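You operate a simulated robot arm through the tools that you are given. There is no shell and no other tool. Be economical: measure what you need, move in short steps, check, and stop when the job is done.

You are at the controls of a simulated two-armed robot. One attempt, no reset.

JOB
Stand the yellow and red books in the book rack and slide the bookend up snug against them.
Fine: slide the bookend wide first, spines toward the room; hold the rack steady each time you slide; leave the third book. Set down upright: what you pick out.

Only the result counts: the job must be done as asked and must still hold three seconds after the hand-in. Knocking over, shifting, dropping, spilling or breaking anything else fails it.

ROBOT AND FRAMES
Two 7-joint arms with two-finger grippers on one trunk, on a base that drives. Base frame: it is fixed to the floor where the robot stands at the start and does not move with it; the origin is under the middle of the robot, x ahead of it, y to its left, z up; the surface under the hand at the start is at about z = 0.75. Units: m, rad, N and s.
The left shoulder is at the start at [0.078, 0.151, 0.938], the right one opposite. With the tool pointing down near the work surface each hand reaches from about 0.3 to 0.8 m from the robot's upright axis, wherever it stands, measured 20 degrees to its own side. Places, roughly: bed of the book rack [0.5, 0.1, 0.8]; sliding bookend [0.5, 0.1, 0.8]. Payload 2.54 kg a hand.
The tool frame of a hand sits at the grasp point between the pads (the TCP): z along the fingers, y along the line on which they close. The tips reach 0.03 m beyond it. The gripper opens to 0.116 m. The gripper's body begins 0.095 m behind the TCP.
Orientation is that of the tool frame in the base frame, as [roll, pitch, yaw] about the fixed x, y, z axes, in that order (R = Rz(yaw) Ry(pitch) Rx(roll)). With the fingers straight down and closing along the base's y, the tool's x points along the base's -x, its y along +y and its z along -z.

CONTROLS
- The arms move only by the tool jog_arm. It takes "left_increments", "right_increments" or both (then of equal length, played together; a hand with none holds still); each is one flat list of numbers, 7 for each row, row after row: the shift along the tool's x, y, z in m, then the turn, a rotation vector about the tool's x, y, z in rad, then the finger opening in m, from 0 to 0.116. In form: [dx, dy, dz, ax, ay, az, jaw, dx, dy, dz, ax, ay, az, jaw, ...]. A call has 1 to 10 rows; each row shifts and turns the commanded pose from where the row before left it, along the tool's axes as they then stand. Rows are played at 5 a second. More than 0.05 m and 0.15 rad between two rows, or a gripper value outside its range, and nothing of the call is played. A pose out of reach is approached as far as the arm can. The call stops where the force on the tool passes 50 N (or 10 N more than at its start, if that is more) or the arm is blocked; 0.2 s more then pass. Each finger travels about 0.072 m/s and halts on what it meets, pressing with about 44 N; the grip force reading is that of the motor and also rises with nothing between the fingers. The clock runs only during rows and for 0.2 s after the last one: add rows that do not move to give the fingers time. The reply holds the time, the measured pose of the TCP, the force on the tool along the base axes, the opening and the grip force, in the units named above and with some noise, with the torque about the TCP (base axes, N m) and any sound that the robot's microphone picked up.
- Cameras (640 x 400 px; columns grow to the right, rows downward): "scene" is now at [0.1444, -0.0307, 1.1009]; the picture's right is [-0.34, -0.94, 0.00], its down [-0.19, 0.07, -0.98] and it looks along [0.92, -0.33, -0.20] (base axes); focal length 214 px, centre (320, 200). "left" rides on the left gripper at [0.069, 0.015, -0.122] in its tool frame; the picture's right is [-0.21, 0.98, 0.00], its down [-0.83, -0.18, -0.53] and it looks along [-0.52, -0.11, 0.85] (tool axes); focal length 251 px, centre (320, 200). "right" rides on the right gripper at [0.069, -0.015, -0.122] in its tool frame; the picture's right is [0.21, 0.98, 0.00], its down [-0.83, 0.18, -0.53] and it looks along [-0.52, 0.11, 0.85] (tool axes); focal length 251 px, centre (320, 200). There is no depth. A picture from a camera that has moved, and an enlarged one, comes with that camera's place and axes in the base frame and with its lens. The place of the scene camera against the robot may be out by one fixed shift of up to 0.018 m in any direction.
- capture(camera): a new picture of that camera. It takes no simulated time.
- lift_body(by): slides the trunk up (or, below 0, down) by that many m; the arms and the scene camera ride with it, the base frame stays. It gives what a move gives, with no picture.
- steer(legs): drives the robot by 1 to 6 legs, each [ahead, left, turn to the left] in m, m and rad, along the robot's own axes; the way and the turn of a leg run together, so that a leg with both is an arc; at most 1.5 m and 3.142 rad a leg. The arms and the cameras ride along, it lands a little off, and it stops where it bumps. It gives what a move gives.
- head_to(pan, tilt): turns the head with the scene camera to pan (to the left, within 1.396 rad either way) and tilt (down, from -0.506 to 1.204), counted from straight ahead of the robot. It gives what a move gives.
- enlarge(camera, box): a new picture of the part [left, top, right, bottom] of that camera's present view, enlarged. It takes no simulated time.
- sign_off(): hands the job in; it is judged then, once.

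Go step by step. Nothing tells you exact positions but the pictures and the camera data: compare them with the known pose of the tool, close in by small moves and look again before you grip or let go. The budget is 120 turns and 88 pictures, counting those below and the enlarged ones. Unless the task says otherwise, let go and move clear before handing in, and close with one line.

The tools are called after "Emit:" as a command line: name --argument value ..., lists and objects as JSON in quotes. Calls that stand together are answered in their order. jog_arm: Moves the arms, as the interface text tells. Its arguments: {"type":"object","properties":{"left_increments":{"type":"array","items":{"type":"number"}},"right_increments":{"type":"array","items":{"type":"number"}}},"required":[]} The other tools are called the same way: lift_body (by) slides the trunk up or down; steer (legs) drives the base; head_to (pan, tilt) turns the head that bears the scene camera; capture (camera) takes a picture; enlarge (camera, box) takes an enlarged picture of a part of a camera's view; sign_off () hands the job in.

At the start:

```text
time: 0.0
left_tcp_pos: [0.3326, 0.0081, 1.1033]
left_ee_rot: [3.142, -0.001, -3.142]
left_force: [-0.8, -0.1, 0.3]
left_ft_torque: [-0.01, 0.0, 0.0]
left_opening: 0.1162
left_grip_force: 0.0
right_tcp_pos: [0.3851, -0.2893, 1.0229]
right_ee_rot: [-3.14, 0.0, -3.139]
right_force: [0.6, 0.1, 0.4]
right_ft_torque: [0.0, -0.02, -0.02]
right_opening: 0.1159
right_grip_force: 0.2
trunk travel left (down, up): [-0.175, 0.114]
robot x, y, heading: [0.0023, 0.003, -0.001]
head pan, tilt: [-0.344, 0.206]
```

scene: 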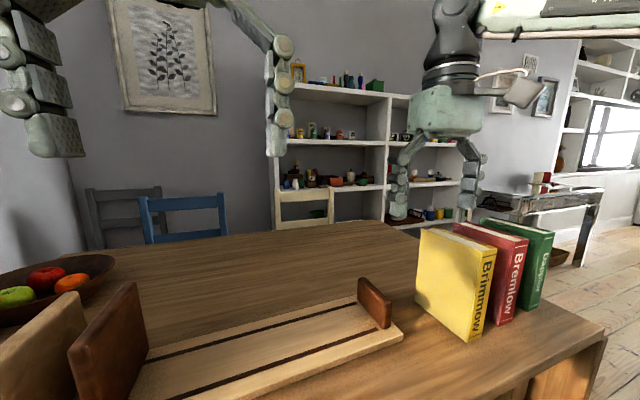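
right: 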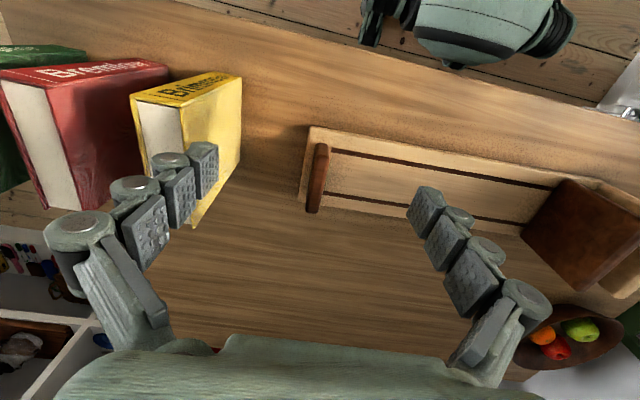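
left: 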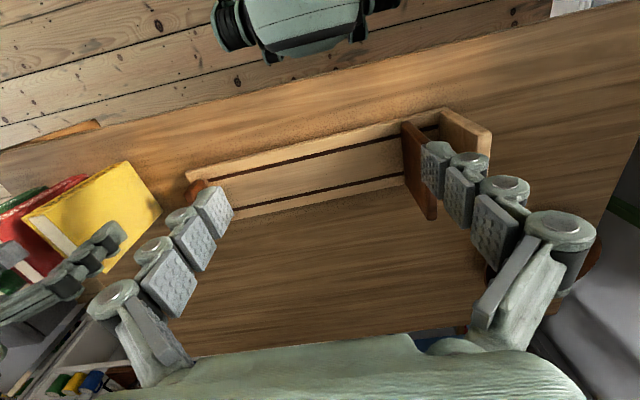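

I see the rack with a large dark panel near its left end, a small stop at its right end, and the three books standing to the right. I'll aim the head at the rack for a better view and measurements.

Emit:
head_to --pan 0.1 --tilt 0.75

```text
time: 1.0
left_tcp_pos: [0.3337, 0.0075, 1.1028]
left_ee_rot: [-3.141, 0.0, 3.14]
left_force: [-1.1, -0.8, 0.0]
left_ft_torque: [-0.01, 0.04, 0.03]
left_opening: 0.1162
left_grip_force: 0.0
right_tcp_pos: [0.3844, -0.2903, 1.0228]
right_ee_rot: [-3.141, 0.0, -3.141]
right_force: [-0.8, -0.5, 0.5]
right_ft_torque: [0.0, 0.0, -0.03]
right_opening: 0.1161
right_grip_force: 0.0
trunk travel left (down, up): [-0.175, 0.114]
robot x, y, heading: [-0.0036, -0.0, 0.001]
head pan, tilt: [0.099, 0.75]
```

Emit:
capture --camera "scene"

```text
84 pictures are left
camera scene: at [0.1391, 0.0089, 1.0518], right [0.1, -1.0, 0.0], down [-0.68, -0.07, -0.73], along [0.73, 0.07, -0.68], focal length 214 px, centre (320, 200)
```

scene: 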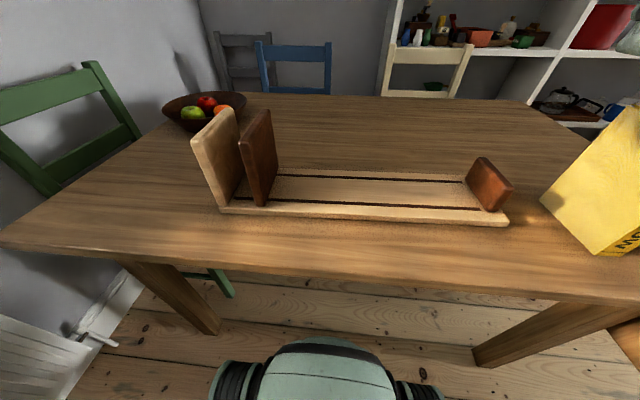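

The tall dark panel (y≈0.13) looks like the slider, the light one is the fixed end, and the small block is the end stop. Next I'll enlarge the rack and then look at the books.

Emit:
enlarge --camera "scene" --box '[180, 90, 540, 240]'

Emit:
head_to --pan -0.75 --tilt 0.65

Emit:
capture --camera "scene"

```text
1.78 times, centred on (360, 165) of scene
camera zoom: at [0.1391, 0.0089, 1.0518], right [0.1, -1.0, 0.0], down [-0.68, -0.07, -0.73], along [0.73, 0.07, -0.68], focal length 381 px, centre (249, 262)
```

zoom: 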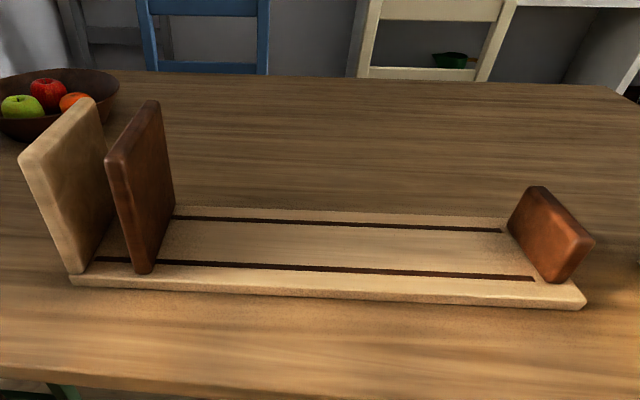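

```text
time: 2.1
left_tcp_pos: [0.3341, 0.0075, 1.1036]
left_ee_rot: [-3.14, 0.001, 3.14]
left_force: [-0.4, 0.0, 0.6]
left_ft_torque: [-0.01, -0.02, 0.02]
left_opening: 0.1158
left_grip_force: 0.0
right_tcp_pos: [0.3841, -0.2897, 1.0233]
right_ee_rot: [3.141, -0.001, -3.14]
right_force: [-0.3, -0.2, 0.6]
right_ft_torque: [0.01, 0.0, 0.0]
right_opening: 0.1162
right_grip_force: 0.0
trunk travel left (down, up): [-0.175, 0.114]
robot x, y, heading: [0.0006, -0.0024, 0.002]
head pan, tilt: [-0.75, 0.649]
```

```text
82 pictures are left
camera scene: at [0.1201, -0.0584, 1.0603], right [-0.68, -0.73, 0.0], down [-0.44, 0.41, -0.8], along [0.58, -0.54, -0.6], focal length 214 px, centre (320, 200)
```

scene: 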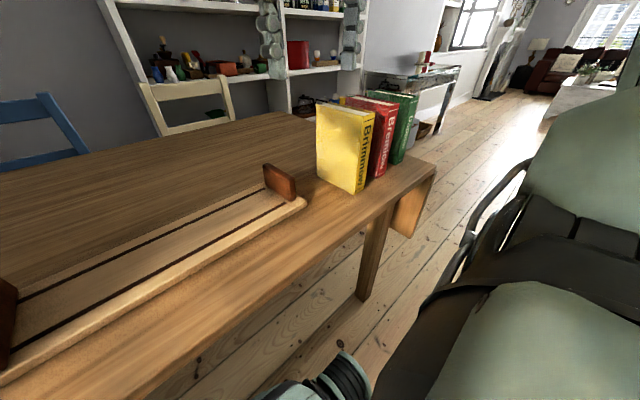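

The books are all spine toward the robot: yellow at y≈-0.44, red at y≈-0.54, green at y≈-0.65. I'll bring the left hand above the slider and the right hand above the end stop, then check with the wrist cameras.

Emit:
jog_arm --left_increments '[-0.03, 0.028, 0.012, 0, 0, 0, 0.08, -0.03, 0.028, 0.012, 0, 0, 0, 0.08, -0.03, 0.028, 0.012, 0, 0, 0, 0.08, -0.03, 0.028, 0.012, 0, 0, 0, 0.08, -0.025, 0.026, 0.01, 0, 0, 0, 0.08, 0, 0, 0, 0, 0, 0, 0.08]' --right_increments '[-0.018, 0.003, 0.008, 0, 0, 0, 0.08, -0.018, 0.003, 0.008, 0, 0, 0, 0.08, -0.018, 0.003, 0.008, 0, 0, 0, 0.08, -0.018, 0.003, 0.008, 0, 0, 0, 0.08, -0.018, 0.003, 0.008, 0, 0, 0, 0.08, 0, 0, 0, 0, 0, 0, 0.08]'

Emit:
capture --camera "left"

Emit:
capture --camera "right"

Emit:
head_to --pan -0.1 --tilt 0.75

Emit:
capture --camera "scene"

```text
time: 3.5
left_tcp_pos: [0.4794, 0.1455, 1.0448]
left_ee_rot: [3.141, 0.001, 3.14]
left_force: [0.0, -0.9, 0.1]
left_ft_torque: [-0.02, 0.02, -0.01]
left_opening: 0.0799
left_grip_force: 0.0
right_tcp_pos: [0.4743, -0.2737, 0.9843]
right_ee_rot: [-3.141, -0.001, -3.14]
right_force: [-0.8, -0.6, 0.9]
right_ft_torque: [-0.01, 0.01, -0.02]
right_opening: 0.08
right_grip_force: 0.1
trunk travel left (down, up): [-0.175, 0.114]
robot x, y, heading: [0.0019, -0.0018, 0.001]
head pan, tilt: [-0.75, 0.649]
```

```text
81 pictures are left
camera left: at [0.4098, 0.1597, 1.1672], right [0.21, 0.98, 0.0], down [0.83, -0.18, 0.53], along [0.52, -0.11, -0.85], focal length 251 px, centre (320, 200)
```

left: 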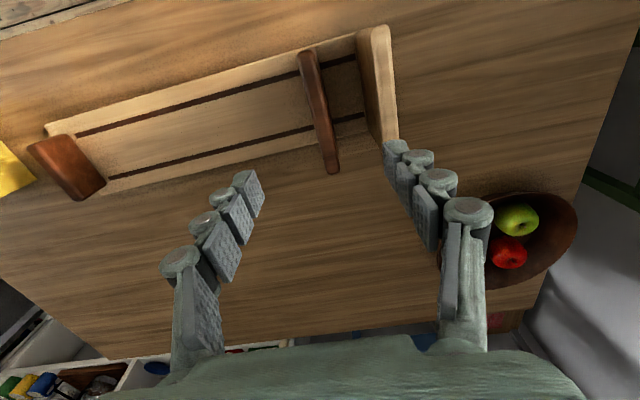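

```text
80 pictures are left
camera right: at [0.407, -0.2886, 1.1065], right [-0.22, 0.98, 0.0], down [0.83, 0.18, 0.53], along [0.52, 0.11, -0.85], focal length 251 px, centre (320, 200)
```

right: 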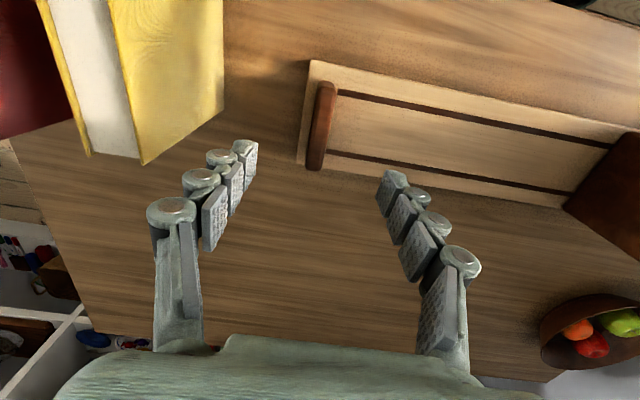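

```text
time: 4.6
left_tcp_pos: [0.478, 0.1441, 1.0449]
left_ee_rot: [3.14, 0.0, 3.141]
left_force: [-0.2, 0.0, -0.3]
left_ft_torque: [0.05, 0.03, 0.02]
left_opening: 0.0799
left_grip_force: 0.1
right_tcp_pos: [0.4749, -0.2734, 0.9848]
right_ee_rot: [-3.141, 0.0, -3.14]
right_force: [-0.3, 0.4, -1.1]
right_ft_torque: [0.0, -0.01, -0.03]
right_opening: 0.0798
right_grip_force: 0.0
trunk travel left (down, up): [-0.175, 0.114]
robot x, y, heading: [-0.0027, 0.0016, -0.004]
head pan, tilt: [-0.099, 0.75]
```

```text
79 pictures are left
camera scene: at [0.1391, -0.0076, 1.0517], right [-0.1, -0.99, 0.0], down [-0.68, 0.07, -0.73], along [0.73, -0.07, -0.68], focal length 214 px, centre (320, 200)
```

scene: 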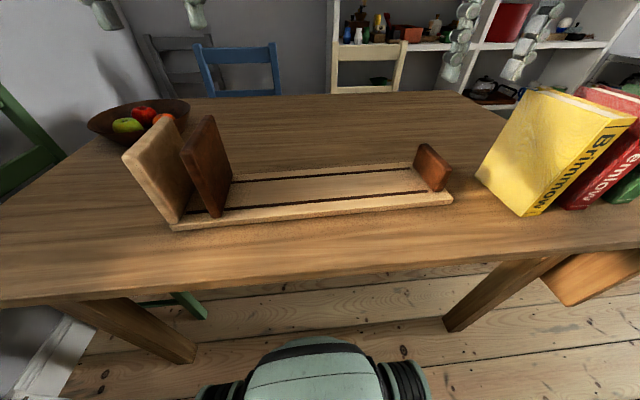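

The slider top is centred near (0.478, 0.147), top z≈0.895; the stop is near (0.485, -0.273), top z≈0.827; the rack is turned about +0.035 rad. I'll come down to just above both and check.

Emit:
jog_arm --left_increments '[0, 0.0005, 0.028, 0, 0, -0.035, 0.06, 0, 0.0005, 0.028, 0, 0, 0, 0.06, 0, 0.0005, 0.028, 0, 0, 0, 0.06, 0, 0.001, 0.028, 0, 0, 0, 0.06, 0, 0, 0, 0, 0, 0, 0.06]' --right_increments '[-0.0025, 0, 0.028, 0, 0, -0.035, 0.06, -0.0025, 0, 0.028, 0, 0, 0, 0.06, -0.0025, 0, 0.028, 0, 0, 0, 0.06, -0.0025, 0, 0.028, 0, 0, 0, 0.06, 0, 0, 0, 0, 0, 0, 0.06]'

Emit:
capture --camera "left"

Emit:
capture --camera "right"

Emit:
capture --camera "scene"

```text
time: 5.8
left_tcp_pos: [0.4775, 0.1485, 0.9342]
left_ee_rot: [-3.139, -0.001, -3.104]
left_force: [-0.1, 0.0, -0.6]
left_ft_torque: [0.01, 0.02, 0.01]
left_opening: 0.06
left_grip_force: 0.1
right_tcp_pos: [0.4852, -0.2728, 0.8719]
right_ee_rot: [3.141, 0.001, -3.103]
right_force: [-0.8, -0.8, -0.3]
right_ft_torque: [-0.01, 0.03, -0.01]
right_opening: 0.06
right_grip_force: 0.0
trunk travel left (down, up): [-0.175, 0.114]
robot x, y, heading: [-0.0023, 0.0009, 0.002]
head pan, tilt: [-0.099, 0.75]
```

```text
78 pictures are left
camera left: at [0.4081, 0.1609, 1.0566], right [0.18, 0.98, 0.0], down [0.83, -0.15, 0.53], along [0.53, -0.1, -0.85], focal length 251 px, centre (320, 200)
```

left: 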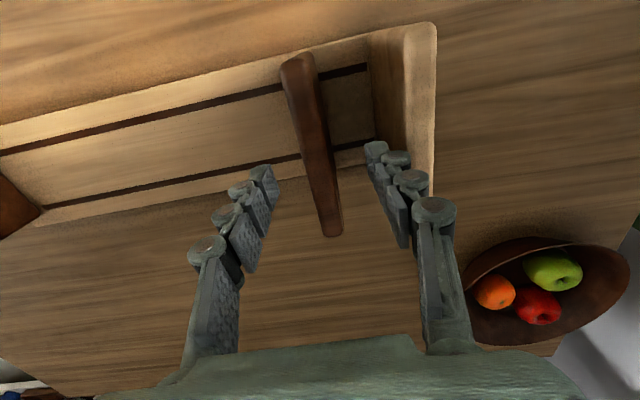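

```text
77 pictures are left
camera right: at [0.4177, -0.2902, 0.9937], right [-0.25, 0.97, 0.0], down [0.82, 0.21, 0.53], along [0.52, 0.13, -0.85], focal length 251 px, centre (320, 200)
```

right: 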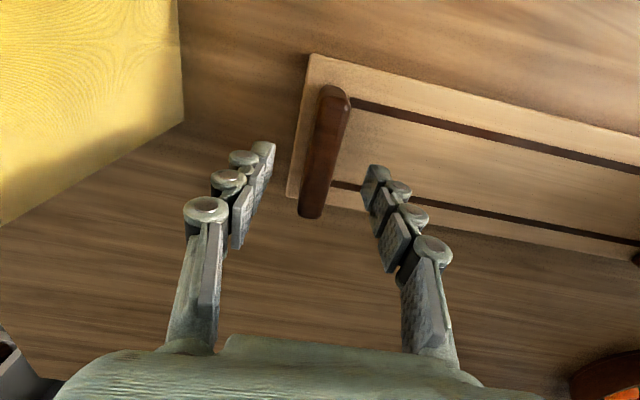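

```text
76 pictures are left
camera scene: at [0.1391, -0.0075, 1.0517], right [-0.1, -1.0, 0.0], down [-0.68, 0.07, -0.73], along [0.73, -0.07, -0.68], focal length 214 px, centre (320, 200)
```

scene: 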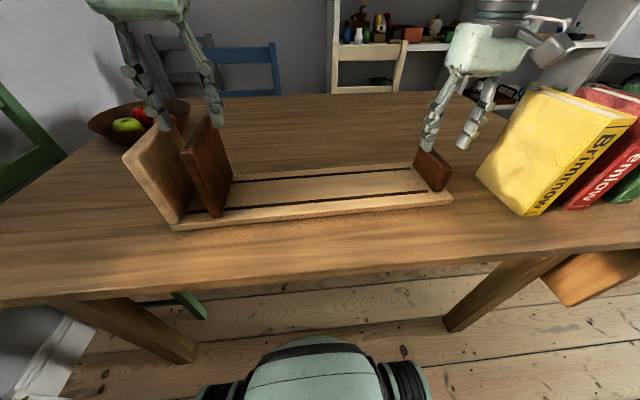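

Both hands straddle their targets well. Going down, then closing both grippers.

Emit:
jog_arm --left_increments '[0, -0.002, 0.025, 0, 0, 0, 0.06, 0, 0, 0.025, 0, 0, 0, 0.06, 0, 0, 0.024, 0, 0, 0, 0.06, 0, 0, 0, 0, 0, 0, 0.06]' --right_increments '[0, 0.001, 0.02, 0, 0, 0, 0.06, 0, 0, 0.02, 0, 0, 0, 0.06, 0, 0, 0.013, 0, 0, 0, 0.06, 0, 0, 0, 0, 0, 0, 0.06]'

Emit:
jog_arm --right_increments '[0, 0, 0, 0, 0, 0, 0.0, 0, 0, 0, 0, 0, 0, 0.0, 0, 0, 0, 0, 0, 0, 0.0, 0, 0, 0, 0, 0, 0, 0.0]'

Emit:
jog_arm --left_increments '[0, 0, 0, 0, 0, 0, 0.0, 0, 0, 0, 0, 0, 0, 0.0, 0, 0, 0, 0, 0, 0, 0.0, 0, 0, 0, 0, 0, 0, 0.0]'

Emit:
capture --camera "scene"

```text
time: 6.8
left_tcp_pos: [0.477, 0.1469, 0.8591]
left_ee_rot: [-3.139, 0.001, -3.104]
left_force: [-0.4, -0.3, -0.1]
left_ft_torque: [0.0, 0.01, 0.0]
left_opening: 0.06
left_grip_force: 0.0
right_tcp_pos: [0.4833, -0.2742, 0.8189]
right_ee_rot: [3.141, 0.001, -3.104]
right_force: [0.2, 0.3, 0.2]
right_ft_torque: [0.01, -0.02, -0.01]
right_opening: 0.06
right_grip_force: 0.0
trunk travel left (down, up): [-0.175, 0.114]
robot x, y, heading: [-0.0018, -0.0003, -0.002]
head pan, tilt: [-0.099, 0.75]
```

```text
time: 7.8
left_tcp_pos: [0.4776, 0.1457, 0.8589]
left_ee_rot: [-3.141, 0.0, -3.108]
left_force: [0.2, -0.5, 0.9]
left_ft_torque: [0.04, -0.03, 0.0]
left_opening: 0.0601
left_grip_force: 0.1
right_tcp_pos: [0.4843, -0.2735, 0.8203]
right_ee_rot: [3.141, -0.001, -3.104]
right_force: [-0.2, 3.2, 0.1]
right_ft_torque: [0.18, -0.05, -0.13]
right_opening: 0.0213
right_grip_force: 44.3
trunk travel left (down, up): [-0.175, 0.114]
robot x, y, heading: [0.0004, -0.002, 0.001]
head pan, tilt: [-0.099, 0.75]
```

```text
time: 8.8
left_tcp_pos: [0.4773, 0.145, 0.8582]
left_ee_rot: [-3.138, 0.0, -3.107]
left_force: [-0.1, -9.0, 0.1]
left_ft_torque: [-0.32, -0.28, -0.2]
left_opening: 0.0173
left_grip_force: 42.8
right_tcp_pos: [0.4834, -0.2736, 0.8189]
right_ee_rot: [-3.141, 0.0, -3.104]
right_force: [0.2, 10.0, 0.7]
right_ft_torque: [0.37, 0.06, -0.16]
right_opening: 0.0213
right_grip_force: 44.2
trunk travel left (down, up): [-0.175, 0.114]
robot x, y, heading: [0.0014, -0.0071, -0.001]
head pan, tilt: [-0.099, 0.75]
```

```text
75 pictures are left
camera scene: at [0.1392, -0.0074, 1.0517], right [-0.1, -1.0, 0.0], down [-0.68, 0.07, -0.73], along [0.73, -0.07, -0.68], focal length 214 px, centre (320, 200)
```

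scene: 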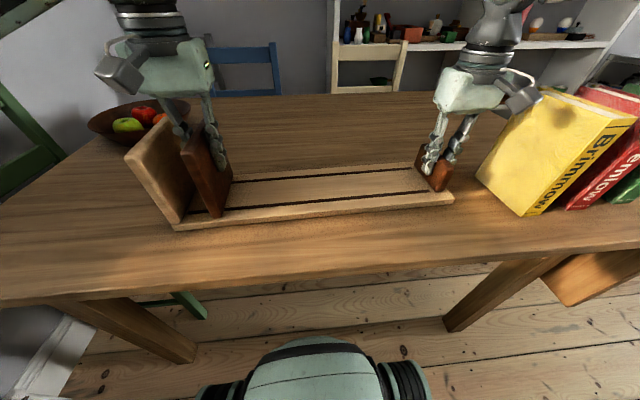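

Both are gripped (slider 17 mm, stop 21 mm). Sliding the slider right a short way first while the right hand holds the rack.

Emit:
jog_arm --left_increments '[0, -0.01, 0, 0, 0, 0, 0, 0, -0.01, 0, 0, 0, 0, 0, 0, -0.01, 0, 0, 0, 0, 0]' --right_increments '[0, 0, 0, 0, 0, 0, 0, 0, 0, 0, 0, 0, 0, 0, 0, 0, 0, 0, 0, 0, 0]'

Emit:
capture --camera "scene"

```text
time: 9.6
left_tcp_pos: [0.4776, 0.1152, 0.8594]
left_ee_rot: [3.141, -0.001, -3.104]
left_force: [-1.5, 9.2, -0.2]
left_ft_torque: [0.44, 0.42, -0.15]
left_opening: 0.0174
left_grip_force: 42.8
right_tcp_pos: [0.4845, -0.2749, 0.8203]
right_ee_rot: [-3.141, -0.001, -3.106]
right_force: [2.8, -12.7, -0.6]
right_ft_torque: [-0.51, -0.32, -0.25]
right_opening: 0.0211
right_grip_force: 43.8
trunk travel left (down, up): [-0.175, 0.114]
robot x, y, heading: [-0.0004, 0.0007, 0.004]
head pan, tilt: [-0.099, 0.75]
```

```text
74 pictures are left
camera scene: at [0.1389, -0.0079, 1.0518], right [-0.1, -0.99, 0.0], down [-0.68, 0.07, -0.73], along [0.73, -0.07, -0.68], focal length 214 px, centre (320, 200)
```

scene: 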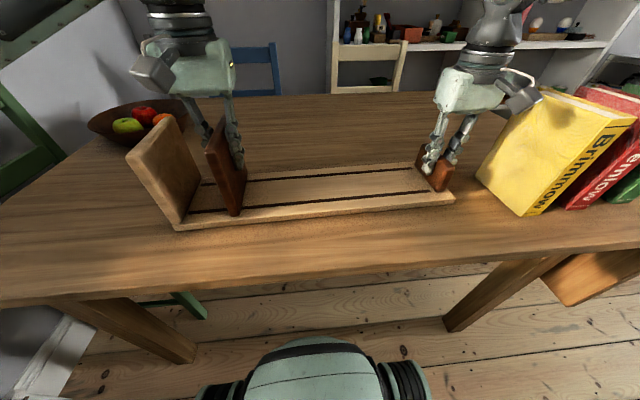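

It slides cleanly at about 10 N and the rack stays put. Continuing by 0.16 m.

Emit:
jog_arm --left_increments '[0, -0.02, 0, 0, 0, 0, 0, 0, -0.02, 0, 0, 0, 0, 0, 0, -0.02, 0, 0, 0, 0, 0, 0, -0.02, 0, 0, 0, 0, 0, 0, -0.02, 0, 0, 0, 0, 0, 0, -0.02, 0, 0, 0, 0, 0, 0, -0.02, 0, 0, 0, 0, 0, 0, -0.02, 0, 0, 0, 0, 0]' --right_increments '[0, 0, 0, 0, 0, 0, 0, 0, 0, 0, 0, 0, 0, 0, 0, 0, 0, 0, 0, 0, 0, 0, 0, 0, 0, 0, 0, 0, 0, 0, 0, 0, 0, 0, 0, 0, 0, 0, 0, 0, 0, 0, 0, 0, 0, 0, 0, 0, 0, 0, 0, 0, 0, 0, 0, 0]'

Emit:
capture --camera "scene"

```text
time: 11.4
left_tcp_pos: [0.4846, -0.0423, 0.8583]
left_ee_rot: [-3.138, 0.002, -3.106]
left_force: [-2.1, 5.8, 0.4]
left_ft_torque: [0.28, -0.04, -0.07]
left_opening: 0.0174
left_grip_force: 43.0
right_tcp_pos: [0.4837, -0.2736, 0.819]
right_ee_rot: [-3.14, 0.0, -3.106]
right_force: [-0.6, -7.8, 3.9]
right_ft_torque: [-0.19, 0.42, -0.22]
right_opening: 0.0213
right_grip_force: 44.1
trunk travel left (down, up): [-0.175, 0.114]
robot x, y, heading: [-0.0007, -0.0027, -0.002]
head pan, tilt: [-0.099, 0.75]
```

```text
73 pictures are left
camera scene: at [0.1391, -0.0075, 1.0517], right [-0.1, -1.0, 0.0], down [-0.68, 0.07, -0.73], along [0.73, -0.07, -0.68], focal length 214 px, centre (320, 200)
```

scene: 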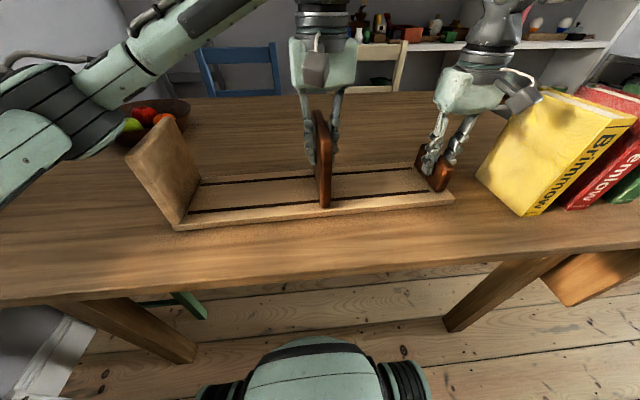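

The slider is at y≈-0.042 with a wide gap for the books. Releasing both hands, raising straight up, then sending the left hand aside.

Emit:
jog_arm --left_increments '[0, 0, 0, 0, 0, 0, 0.06, 0, 0, 0, 0, 0, 0, 0.06, 0, 0, 0, 0, 0, 0, 0.06, 0, 0, -0.03, 0, 0, 0, 0.06, 0, 0, -0.045, 0, 0, 0, 0.06, 0, 0, -0.045, 0, 0, 0, 0.06, 0, 0, -0.045, 0, 0, 0, 0.06, 0, 0, -0.045, 0, 0, 0, 0.06]'

Emit:
jog_arm --left_increments '[0, 0.045, 0, 0, 0, 0, 0.06, 0, 0.045, 0, 0, 0, 0, 0.06, 0, 0.045, 0, 0, 0, 0, 0.06, 0, 0.045, 0, 0, 0, 0, 0.06, 0, 0.045, 0, 0, 0, 0, 0.06, 0, 0.045, 0, 0, 0, 0, 0.06, 0, 0.045, 0, 0, 0, 0, 0.06, 0, 0.045, 0, 0, 0, 0, 0.06]' --right_increments '[0, 0, 0, 0, 0, 0, 0.06, 0, 0, 0, 0, 0, 0, 0.06, 0, 0, 0, 0, 0, 0, 0.06, 0, 0, -0.03, 0, 0, 0, 0.06, 0, 0, -0.045, 0, 0, 0, 0.06, 0, 0, -0.045, 0, 0, 0, 0.06, 0, 0, -0.045, 0, 0, 0, 0.06, 0, 0, -0.045, 0, 0, 0, 0.06]'

Emit:
head_to --pan -0.7 --tilt 0.5

Emit:
capture --camera "scene"

Emit:
capture --camera "right"

```text
time: 13.2
left_tcp_pos: [0.4843, -0.0477, 1.0695]
left_ee_rot: [-3.141, 0.0, -3.105]
left_force: [1.2, -0.6, -0.2]
left_ft_torque: [-0.01, 0.05, 0.03]
left_opening: 0.0601
left_grip_force: 0.0
right_tcp_pos: [0.4833, -0.2742, 0.8199]
right_ee_rot: [-3.14, 0.0, -3.104]
right_force: [-0.9, -1.2, 0.5]
right_ft_torque: [0.3, -0.11, 0.06]
right_opening: 0.0211
right_grip_force: 43.7
trunk travel left (down, up): [-0.175, 0.114]
robot x, y, heading: [-0.0002, 0.0, -0.0]
head pan, tilt: [-0.099, 0.75]
```

```text
time: 15.0
left_tcp_pos: [0.4716, 0.3167, 1.0676]
left_ee_rot: [-3.14, 0.0, -3.107]
left_force: [0.1, 0.7, -0.8]
left_ft_torque: [-0.02, 0.01, 0.0]
left_opening: 0.06
left_grip_force: 0.1
right_tcp_pos: [0.4855, -0.2733, 1.0299]
right_ee_rot: [-3.138, 0.0, -3.104]
right_force: [0.5, 0.1, 0.1]
right_ft_torque: [0.01, 0.0, 0.02]
right_opening: 0.0599
right_grip_force: 0.0
trunk travel left (down, up): [-0.175, 0.114]
robot x, y, heading: [0.0005, 0.0001, -0.001]
head pan, tilt: [-0.099, 0.75]
```

```text
time: 16.0
left_tcp_pos: [0.4733, 0.3166, 1.0681]
left_ee_rot: [-3.14, 0.001, -3.105]
left_force: [0.1, 0.4, -0.4]
left_ft_torque: [0.02, 0.0, -0.01]
left_opening: 0.0599
left_grip_force: 0.1
right_tcp_pos: [0.4858, -0.2733, 1.0286]
right_ee_rot: [3.14, -0.001, -3.105]
right_force: [0.6, 0.1, -0.5]
right_ft_torque: [0.0, 0.02, 0.02]
right_opening: 0.0601
right_grip_force: 0.1
trunk travel left (down, up): [-0.175, 0.114]
robot x, y, heading: [0.0039, -0.0011, 0.002]
head pan, tilt: [-0.7, 0.499]
```

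```text
72 pictures are left
camera scene: at [0.1262, -0.0578, 1.0736], right [-0.64, -0.77, 0.0], down [-0.37, 0.31, -0.88], along [0.67, -0.56, -0.48], focal length 214 px, centre (320, 200)
```

scene: 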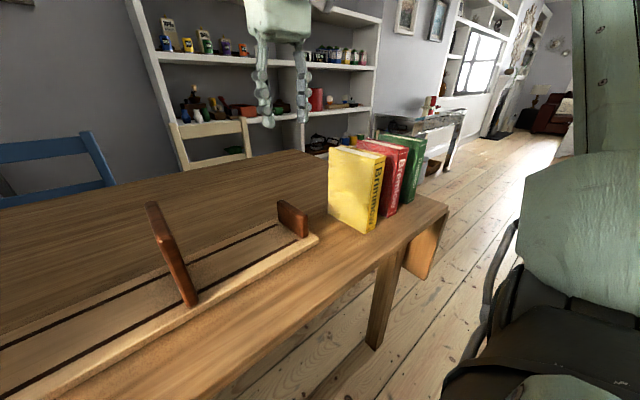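

```text
71 pictures are left
camera right: at [0.4184, -0.2907, 1.151], right [-0.25, 0.97, 0.0], down [0.82, 0.21, 0.53], along [0.52, 0.13, -0.85], focal length 251 px, centre (320, 200)
```

right: 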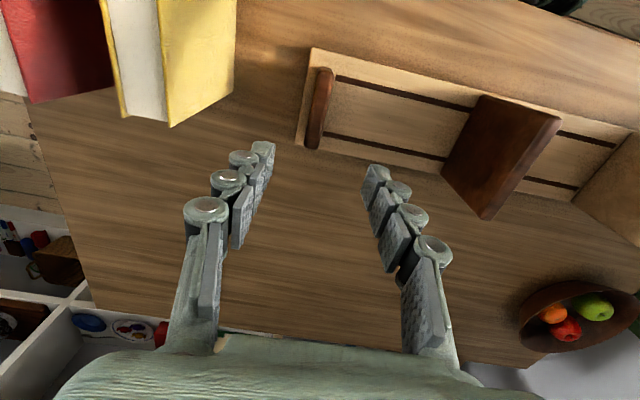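

Moving the right hand up and over the yellow book to measure it from above.

Emit:
jog_arm --right_increments '[0.0128, -0.0408, -0.015, 0, 0, 0, 0.08, 0.0128, -0.0408, -0.015, 0, 0, 0, 0.08, 0.0128, -0.0408, -0.015, 0, 0, 0, 0.08, 0.0128, -0.0408, -0.015, 0, 0, 0, 0.08, 0, 0, 0, 0, 0, 0, 0.08]'

Emit:
capture --camera "right"

Emit:
enlarge --camera "scene" --box '[300, 100, 460, 260]'

```text
time: 17.2
left_tcp_pos: [0.4722, 0.3153, 1.0676]
left_ee_rot: [3.141, 0.0, -3.105]
left_force: [-0.6, -0.1, 0.0]
left_ft_torque: [0.01, 0.03, 0.02]
left_opening: 0.0602
left_grip_force: 0.1
right_tcp_pos: [0.4378, -0.4399, 1.0873]
right_ee_rot: [3.141, 0.0, -3.107]
right_force: [-0.9, 0.8, 0.4]
right_ft_torque: [0.0, 0.02, 0.0]
right_opening: 0.0798
right_grip_force: 0.1
trunk travel left (down, up): [-0.175, 0.114]
robot x, y, heading: [0.0017, -0.0015, 0.001]
head pan, tilt: [-0.7, 0.499]
```

```text
70 pictures are left
camera right: at [0.3701, -0.4574, 1.21], right [-0.25, 0.97, 0.0], down [0.82, 0.21, 0.53], along [0.52, 0.13, -0.85], focal length 251 px, centre (320, 200)
```

right: 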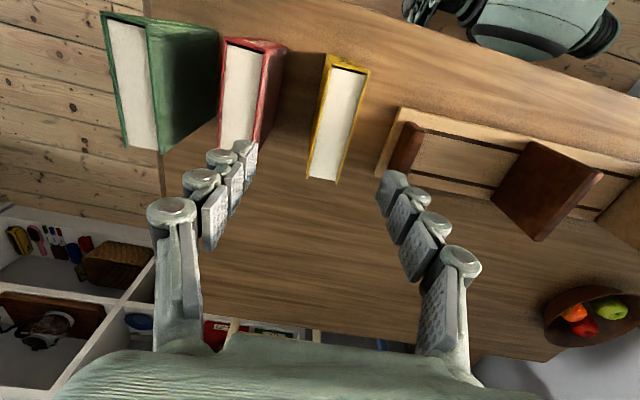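

```text
2.50 times, centred on (380, 180) of scene
camera zoom: at [0.1262, -0.0578, 1.0737], right [-0.64, -0.77, 0.0], down [-0.37, 0.31, -0.88], along [0.67, -0.57, -0.48], focal length 536 px, centre (170, 250)
```

zoom: 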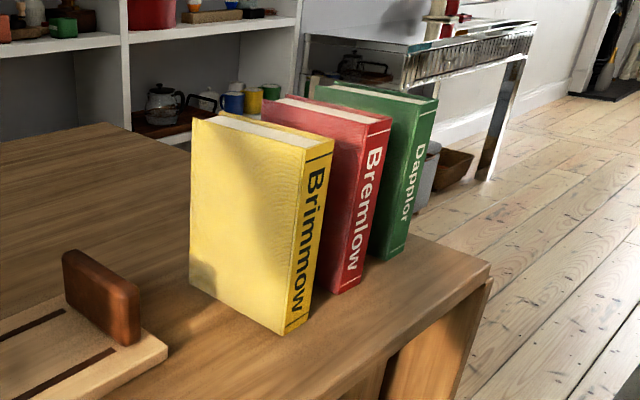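

Yellow: top centre ≈ (0.445, -0.4245), about 4 cm thick, yaw ≈ 0.07, top z≈0.935. I'll align and come down to just above it.

Emit:
jog_arm --right_increments '[-0.004, 0.0076, 0.028, 0, 0, -0.035, 0.08, -0.004, 0.0077, 0.028, 0, 0, 0, 0.08, 0, 0, 0.028, 0, 0, 0, 0.08, 0, 0, 0.028, 0, 0, 0, 0.08, 0, 0, 0, 0, 0, 0, 0.08]'

Emit:
capture --camera "right"

Emit:
enlarge --camera "scene" --box '[300, 60, 460, 260]'

```text
time: 18.4
left_tcp_pos: [0.4727, 0.3153, 1.0682]
left_ee_rot: [-3.141, 0.001, -3.108]
left_force: [0.0, 0.5, 0.2]
left_ft_torque: [-0.01, 0.01, 0.01]
left_opening: 0.06
left_grip_force: 0.1
right_tcp_pos: [0.4458, -0.4235, 0.9771]
right_ee_rot: [3.141, -0.001, -3.069]
right_force: [-0.5, 0.9, 0.0]
right_ft_torque: [-0.04, -0.03, 0.01]
right_opening: 0.0801
right_grip_force: 0.1
trunk travel left (down, up): [-0.175, 0.114]
robot x, y, heading: [0.0014, 0.0007, -0.006]
head pan, tilt: [-0.7, 0.499]
```

```text
68 pictures are left
camera right: at [0.3787, -0.4427, 1.0992], right [-0.28, 0.96, 0.0], down [0.81, 0.24, 0.53], along [0.51, 0.15, -0.85], focal length 251 px, centre (320, 200)
```

right: 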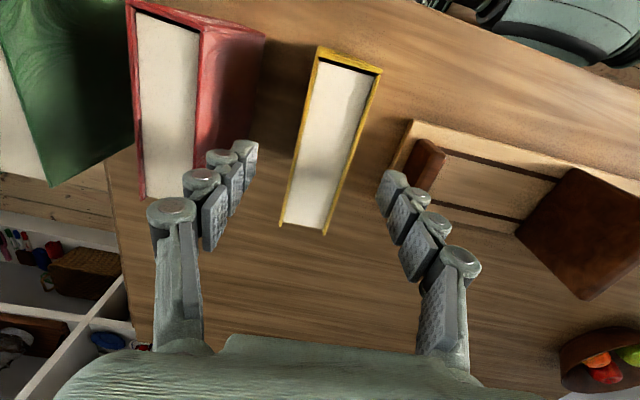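

```text
2.00 times, centred on (380, 160) of scene
camera zoom: at [0.1262, -0.0579, 1.0737], right [-0.64, -0.76, 0.0], down [-0.37, 0.31, -0.88], along [0.67, -0.57, -0.48], focal length 429 px, centre (200, 280)
```

zoom: 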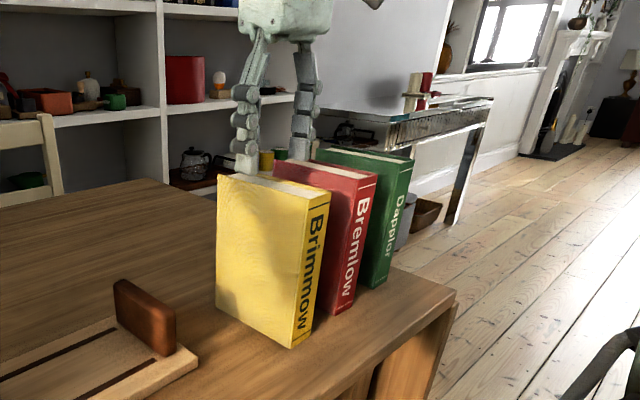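

Nearly centred; a 2 mm and 0.03 rad correction, then down and grip.

Emit:
jog_arm --right_increments '[0, 0.002, 0.02, 0, 0, 0.03, 0.08, 0, 0, 0.025, 0, 0, 0, 0.08, 0, 0, 0.02, 0, 0, 0, 0.08, 0, 0, 0, 0, 0, 0, 0.08, 0, 0, 0, 0, 0, 0, 0.03, 0, 0, 0, 0, 0, 0, 0.03, 0, 0, 0, 0, 0, 0, 0.02, 0, 0, 0, 0, 0, 0, 0.02]'

Emit:
capture --camera "right"

Emit:
enlarge --camera "scene" --box '[300, 60, 460, 260]'

```text
time: 20.2
left_tcp_pos: [0.4726, 0.3153, 1.0688]
left_ee_rot: [-3.141, -0.003, -3.107]
left_force: [0.3, -0.4, 0.4]
left_ft_torque: [-0.01, 0.03, -0.01]
left_opening: 0.0598
left_grip_force: 0.1
right_tcp_pos: [0.4464, -0.4222, 0.9111]
right_ee_rot: [3.141, -0.001, -3.103]
right_force: [-0.8, -1.0, -1.0]
right_ft_torque: [-0.11, -0.08, -0.1]
right_opening: 0.0387
right_grip_force: 44.1
trunk travel left (down, up): [-0.175, 0.114]
robot x, y, heading: [0.0003, -0.0017, 0.002]
head pan, tilt: [-0.7, 0.499]
```

```text
66 pictures are left
camera right: at [0.3792, -0.4387, 1.0348], right [-0.25, 0.97, 0.0], down [0.82, 0.22, 0.53], along [0.52, 0.14, -0.85], focal length 251 px, centre (320, 200)
```

right: 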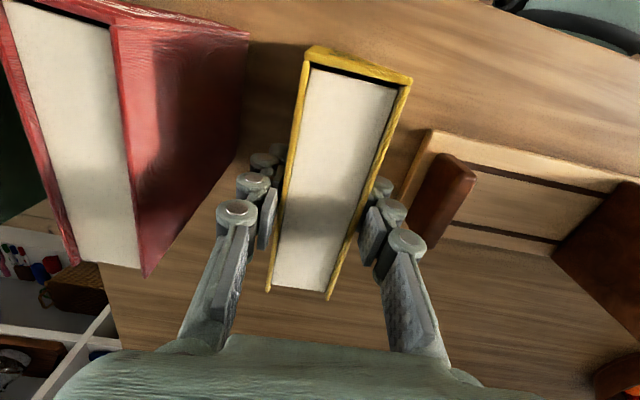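

```text
2.00 times, centred on (380, 160) of scene
camera zoom: at [0.1262, -0.058, 1.0736], right [-0.64, -0.76, 0.0], down [-0.37, 0.31, -0.88], along [0.67, -0.57, -0.48], focal length 429 px, centre (200, 280)
```

zoom: 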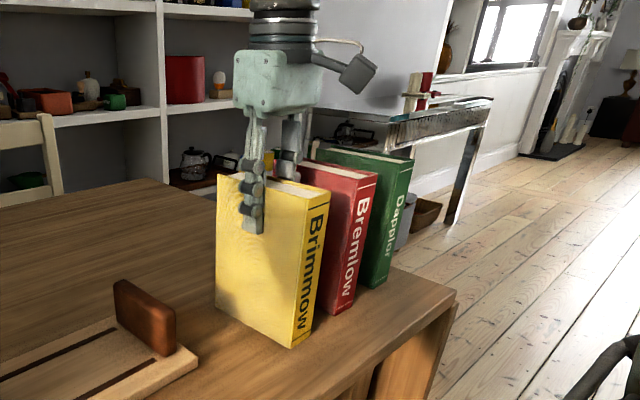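

Yellow is gripped at 39 mm. Lifting it straight up, while the left hand moves further aside.

Emit:
jog_arm --right_increments '[0, 0, -0.02, 0, 0, 0, 0.0, 0, 0, -0.04, 0, 0, 0, 0.0, 0, 0, -0.04, 0, 0, 0, 0.0, 0, 0, -0.04, 0, 0, 0, 0.0, 0, 0, -0.04, 0, 0, 0, 0.0]' --left_increments '[0.03, 0.02, 0, 0, 0, 0, 0.06, 0.03, 0.02, 0, 0, 0, 0, 0.06, 0.03, 0.03, 0, 0, 0, 0, 0.06, 0.03, 0.03, 0, 0, 0, 0, 0.06, 0.03, 0.03, 0, 0, 0, 0, 0.06]'

Emit:
capture --camera "scene"

```text
time: 21.4
left_tcp_pos: [0.4019, 0.3972, 1.029]
left_ee_rot: [-3.14, 0.0, -3.106]
left_force: [0.1, 0.4, 0.2]
left_ft_torque: [0.01, -0.02, 0.02]
left_opening: 0.0597
left_grip_force: 0.1
left hand out of reach, approached as far as the arm can: row 3, 4, 5
right_tcp_pos: [0.4478, -0.4199, 1.0906]
right_ee_rot: [3.141, 0.0, -3.101]
right_force: [0.3, 0.5, -6.1]
right_ft_torque: [-0.03, -0.01, -0.02]
right_opening: 0.0392
right_grip_force: 43.9
trunk travel left (down, up): [-0.175, 0.114]
robot x, y, heading: [-0.0005, 0.0006, -0.002]
head pan, tilt: [-0.7, 0.499]
```

```text
64 pictures are left
camera scene: at [0.1265, -0.0577, 1.0736], right [-0.64, -0.77, 0.0], down [-0.37, 0.31, -0.88], along [0.67, -0.57, -0.48], focal length 214 px, centre (320, 200)
```

scene: 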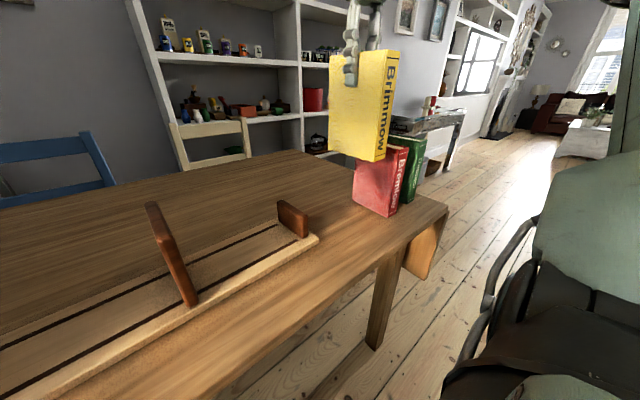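

Lift is clean, book about 0.6 kg. Carrying it left over the rack toward (0.477, 0.163) in two stages.

Emit:
jog_arm --right_increments '[-0.004, 0.0447, -0.003, 0, 0, 0, 0, -0.004, 0.0447, -0.003, 0, 0, 0, 0, -0.004, 0.0447, -0.003, 0, 0, 0, 0, -0.004, 0.0447, -0.003, 0, 0, 0, 0, -0.004, 0.0447, -0.003, 0, 0, 0, 0, -0.004, 0.0447, -0.003, 0, 0, 0, 0, -0.004, 0.0447, 0, 0, 0, 0, 0]'

Emit:
head_to --pan 0.15 --tilt 0.55

Emit:
capture --camera "scene"

```text
time: 23.0
left_tcp_pos: [0.4036, 0.3989, 1.0283]
left_ee_rot: [-3.14, 0.001, -3.106]
left_force: [0.4, -0.2, 0.3]
left_ft_torque: [-0.01, -0.01, -0.01]
left_opening: 0.0602
left_grip_force: 0.0
right_tcp_pos: [0.4432, -0.1363, 1.0868]
right_ee_rot: [3.141, -0.001, -3.102]
right_force: [0.9, -0.6, -6.2]
right_ft_torque: [-0.02, -0.01, 0.0]
right_opening: 0.0394
right_grip_force: 44.5
right hand out of reach, approached as far as the arm can: row 6, 7
trunk travel left (down, up): [-0.175, 0.114]
robot x, y, heading: [-0.0016, -0.0007, 0.002]
head pan, tilt: [-0.7, 0.499]
```

```text
time: 24.1
left_tcp_pos: [0.4039, 0.3985, 1.0288]
left_ee_rot: [3.141, 0.0, -3.105]
left_force: [-0.3, -0.8, -0.2]
left_ft_torque: [-0.01, -0.03, 0.0]
left_opening: 0.06
left_grip_force: 0.0
right_tcp_pos: [0.4421, -0.1354, 1.0877]
right_ee_rot: [3.14, 0.002, -3.102]
right_force: [-0.1, -0.6, -6.2]
right_ft_torque: [0.02, -0.01, 0.01]
right_opening: 0.039
right_grip_force: 43.6
trunk travel left (down, up): [-0.175, 0.114]
robot x, y, heading: [-0.0008, 0.0015, -0.002]
head pan, tilt: [0.15, 0.55]
```

```text
63 pictures are left
camera scene: at [0.1457, 0.014, 1.069], right [0.15, -0.99, 0.0], down [-0.52, -0.08, -0.85], along [0.84, 0.13, -0.52], focal length 214 px, centre (320, 200)
```

scene: 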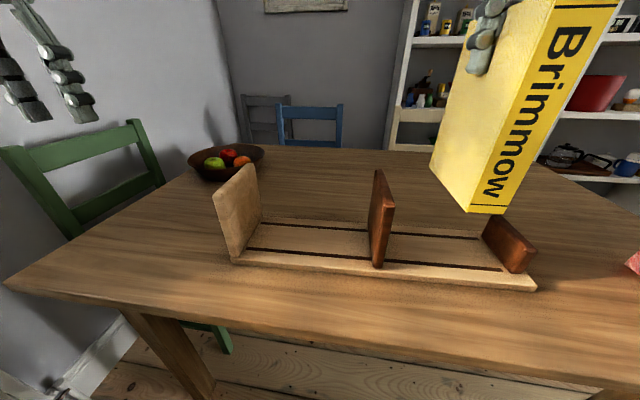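

The right arm runs out of reach this high. I'll raise the trunk, which lets it work lower relative to the shoulder.

Emit:
lift_body --by 0.1

```text
time: 25.5
left_tcp_pos: [0.4049, 0.3984, 1.129]
left_ee_rot: [3.141, 0.001, -3.107]
left_force: [-0.4, -0.2, 0.1]
left_ft_torque: [-0.01, 0.02, 0.01]
left_opening: 0.0599
left_grip_force: 0.1
right_tcp_pos: [0.4435, -0.1355, 1.1866]
right_ee_rot: [3.141, 0.001, -3.1]
right_force: [0.0, -0.2, -6.1]
right_ft_torque: [-0.02, 0.02, 0.01]
right_opening: 0.0391
right_grip_force: 44.0
trunk travel left (down, up): [-0.275, 0.014]
robot x, y, heading: [-0.0002, -0.0, -0.002]
head pan, tilt: [0.15, 0.55]
```

Emit:
jog_arm --right_increments '[0, 0, 0.03, 0, 0, 0, 0, 0, 0, 0.03, 0, 0, 0, 0, 0, 0, 0.02, 0, 0, 0, 0]'

```text
time: 26.3
left_tcp_pos: [0.404, 0.3981, 1.129]
left_ee_rot: [3.141, 0.0, -3.108]
left_force: [-0.1, 0.3, -0.5]
left_ft_torque: [0.02, -0.02, -0.01]
left_opening: 0.0602
left_grip_force: 0.1
right_tcp_pos: [0.4432, -0.1383, 1.1063]
right_ee_rot: [3.14, -0.001, -3.1]
right_force: [0.3, 0.0, -5.7]
right_ft_torque: [-0.02, 0.01, 0.01]
right_opening: 0.0393
right_grip_force: 43.8
trunk travel left (down, up): [-0.275, 0.014]
robot x, y, heading: [-0.0003, 0.002, 0.002]
head pan, tilt: [0.15, 0.55]
```

Emit:
jog_arm --right_increments '[-0.0066, 0.0428, 0, 0, 0, 0, 0, -0.0066, 0.0428, 0, 0, 0, 0, 0, -0.0066, 0.0428, 0, 0, 0, 0, 0, -0.0066, 0.0428, 0, 0, 0, 0, 0, -0.0066, 0.0428, 0, 0, 0, 0, 0, -0.0066, 0.0428, 0, 0, 0, 0, 0, -0.0066, 0.0428, 0, 0, 0, 0, 0]'

Emit:
capture --camera "scene"

```text
time: 27.9
left_tcp_pos: [0.4033, 0.3976, 1.1297]
left_ee_rot: [-3.141, -0.001, -3.108]
left_force: [-0.4, -0.3, -0.2]
left_ft_torque: [0.0, 0.0, 0.01]
left_opening: 0.0599
left_grip_force: 0.0
right_tcp_pos: [0.4357, -0.0886, 1.0987]
right_ee_rot: [3.138, 0.002, -3.102]
right_force: [0.0, 0.8, -6.4]
right_ft_torque: [0.02, -0.02, 0.0]
right_opening: 0.0389
right_grip_force: 44.2
right hand out of reach, approached as far as the arm can: row 1, 2, 3, 4, 5, 6, 7
trunk travel left (down, up): [-0.275, 0.014]
robot x, y, heading: [0.0007, -0.0002, -0.003]
head pan, tilt: [0.15, 0.55]
```

```text
62 pictures are left
camera scene: at [0.1458, 0.0141, 1.169], right [0.15, -0.99, 0.0], down [-0.52, -0.08, -0.85], along [0.84, 0.13, -0.52], focal length 214 px, centre (320, 200)
```

scene: 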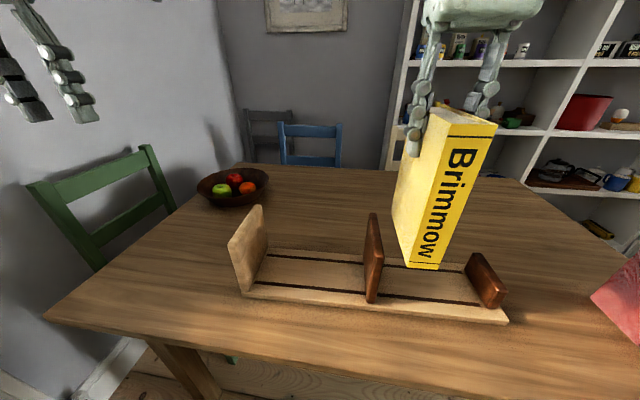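

The right arm can't cross further; driving the base left about 0.38 m will bring the spot into its comfortable zone. First I pull the right hand back to the right and tuck the left hand in so both pass clear.

Emit:
jog_arm --right_increments '[0, -0.04, -0.005, 0, 0, 0, 0, 0, -0.04, -0.005, 0, 0, 0, 0, 0, -0.04, -0.005, 0, 0, 0, 0]' --left_increments '[0.02, -0.035, 0, 0, 0, 0, 0.06, 0.02, -0.035, 0, 0, 0, 0, 0.06, 0.02, -0.035, 0, 0, 0, 0, 0.06]'

Emit:
steer --legs '[[0, 0.1, 0]]'

Emit:
capture --camera "scene"

```text
time: 28.7
left_tcp_pos: [0.3461, 0.2888, 1.1293]
left_ee_rot: [3.141, 0.0, -3.105]
left_force: [0.5, -0.7, -0.4]
left_ft_torque: [0.02, 0.01, 0.03]
left_opening: 0.06
left_grip_force: 0.0
right_tcp_pos: [0.4394, -0.21, 1.1136]
right_ee_rot: [3.139, 0.0, -3.101]
right_force: [0.4, -0.3, -6.1]
right_ft_torque: [0.01, 0.03, -0.01]
right_opening: 0.0391
right_grip_force: 44.0
trunk travel left (down, up): [-0.275, 0.014]
robot x, y, heading: [-0.0023, 0.0036, -0.002]
head pan, tilt: [0.15, 0.55]
```

```text
time: 30.3
left_tcp_pos: [0.3457, 0.3924, 1.1293]
left_ee_rot: [-3.14, -0.001, -3.105]
left_force: [-0.3, -0.2, 0.0]
left_ft_torque: [-0.04, -0.01, 0.03]
left_opening: 0.06
left_grip_force: 0.0
right_tcp_pos: [0.4397, -0.1075, 1.1133]
right_ee_rot: [3.14, 0.0, -3.1]
right_force: [-0.4, -0.6, -5.9]
right_ft_torque: [-0.01, -0.01, 0.02]
right_opening: 0.0394
right_grip_force: 44.2
trunk travel left (down, up): [-0.275, 0.014]
robot x, y, heading: [0.0031, 0.0995, 0.001]
head pan, tilt: [0.15, 0.55]
```

```text
61 pictures are left
camera scene: at [0.1457, 0.1156, 1.169], right [0.15, -0.99, 0.0], down [-0.52, -0.08, -0.85], along [0.84, 0.13, -0.52], focal length 214 px, centre (320, 200)
```

scene: 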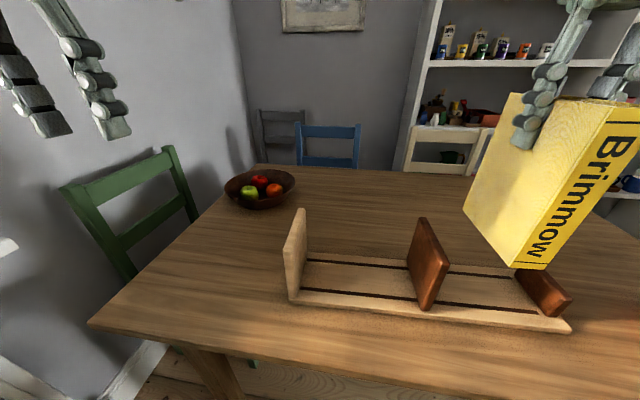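

Emit:
steer --legs '[[0, 0.24, 0]]'

Emit:
capture --camera "scene"

```text
time: 33.2
left_tcp_pos: [0.3456, 0.6274, 1.1307]
left_ee_rot: [3.14, 0.001, -3.105]
left_force: [-0.7, 0.5, 0.6]
left_ft_torque: [0.01, 0.03, 0.02]
left_opening: 0.0598
left_grip_force: 0.1
right_tcp_pos: [0.4389, 0.1288, 1.1131]
right_ee_rot: [3.14, 0.001, -3.1]
right_force: [0.4, -0.1, -5.6]
right_ft_torque: [0.0, -0.01, -0.01]
right_opening: 0.0391
right_grip_force: 44.7
trunk travel left (down, up): [-0.275, 0.014]
robot x, y, heading: [0.0023, 0.3369, 0.004]
head pan, tilt: [0.15, 0.55]
```

```text
60 pictures are left
camera scene: at [0.1453, 0.3513, 1.169], right [0.15, -0.99, 0.0], down [-0.52, -0.08, -0.85], along [0.84, 0.13, -0.52], focal length 214 px, centre (320, 200)
```

scene: 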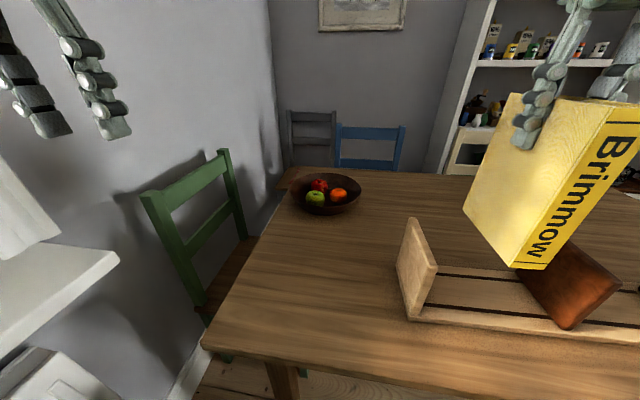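

Base is at y=0.337, no bumps. Aligning the book above the gap, then checking.

Emit:
jog_arm --right_increments '[-0.02, 0.0155, 0, 0, 0, 0, 0, -0.0195, 0.0155, 0, 0, 0, 0, 0, 0, 0, 0.02, 0, 0, 0, 0, 0, 0, 0, 0, 0, 0, 0]'

Emit:
head_to --pan -0.45 --tilt 0.65

Emit:
capture --camera "scene"

Emit:
capture --camera "right"

```text
time: 34.2
left_tcp_pos: [0.3457, 0.6292, 1.1289]
left_ee_rot: [-3.141, 0.0, -3.105]
left_force: [0.3, 0.2, 0.6]
left_ft_torque: [-0.01, 0.04, 0.0]
left_opening: 0.06
left_grip_force: 0.2
right_tcp_pos: [0.4779, 0.1614, 1.0959]
right_ee_rot: [3.139, -0.002, -3.1]
right_force: [0.5, 1.0, -6.3]
right_ft_torque: [-0.01, -0.01, 0.03]
right_opening: 0.0394
right_grip_force: 43.8
trunk travel left (down, up): [-0.275, 0.014]
robot x, y, heading: [-0.0007, 0.3366, 0.002]
head pan, tilt: [0.15, 0.55]
```

```text
time: 35.2
left_tcp_pos: [0.3459, 0.6275, 1.1296]
left_ee_rot: [3.14, 0.001, -3.104]
left_force: [0.2, -0.1, -0.8]
left_ft_torque: [0.0, 0.0, 0.0]
left_opening: 0.0599
left_grip_force: 0.1
right_tcp_pos: [0.4771, 0.1612, 1.097]
right_ee_rot: [3.138, 0.001, -3.1]
right_force: [-0.8, -0.4, -6.2]
right_ft_torque: [0.01, 0.0, 0.03]
right_opening: 0.0392
right_grip_force: 44.2
trunk travel left (down, up): [-0.275, 0.014]
robot x, y, heading: [-0.0017, 0.3361, 0.003]
head pan, tilt: [-0.45, 0.649]
```

```text
59 pictures are left
camera scene: at [0.1348, 0.3, 1.1602], right [-0.43, -0.9, 0.0], down [-0.55, 0.26, -0.8], along [0.72, -0.35, -0.6], focal length 214 px, centre (320, 200)
```

scene: 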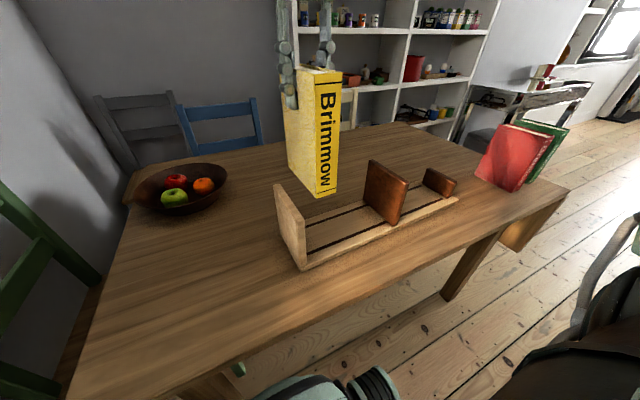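

```text
58 pictures are left
camera right: at [0.4099, 0.1437, 1.219], right [-0.26, 0.97, 0.0], down [0.82, 0.22, 0.53], along [0.52, 0.14, -0.85], focal length 251 px, centre (320, 200)
```

right: 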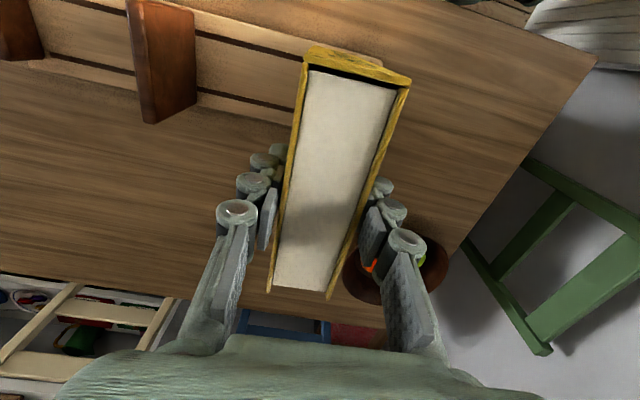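

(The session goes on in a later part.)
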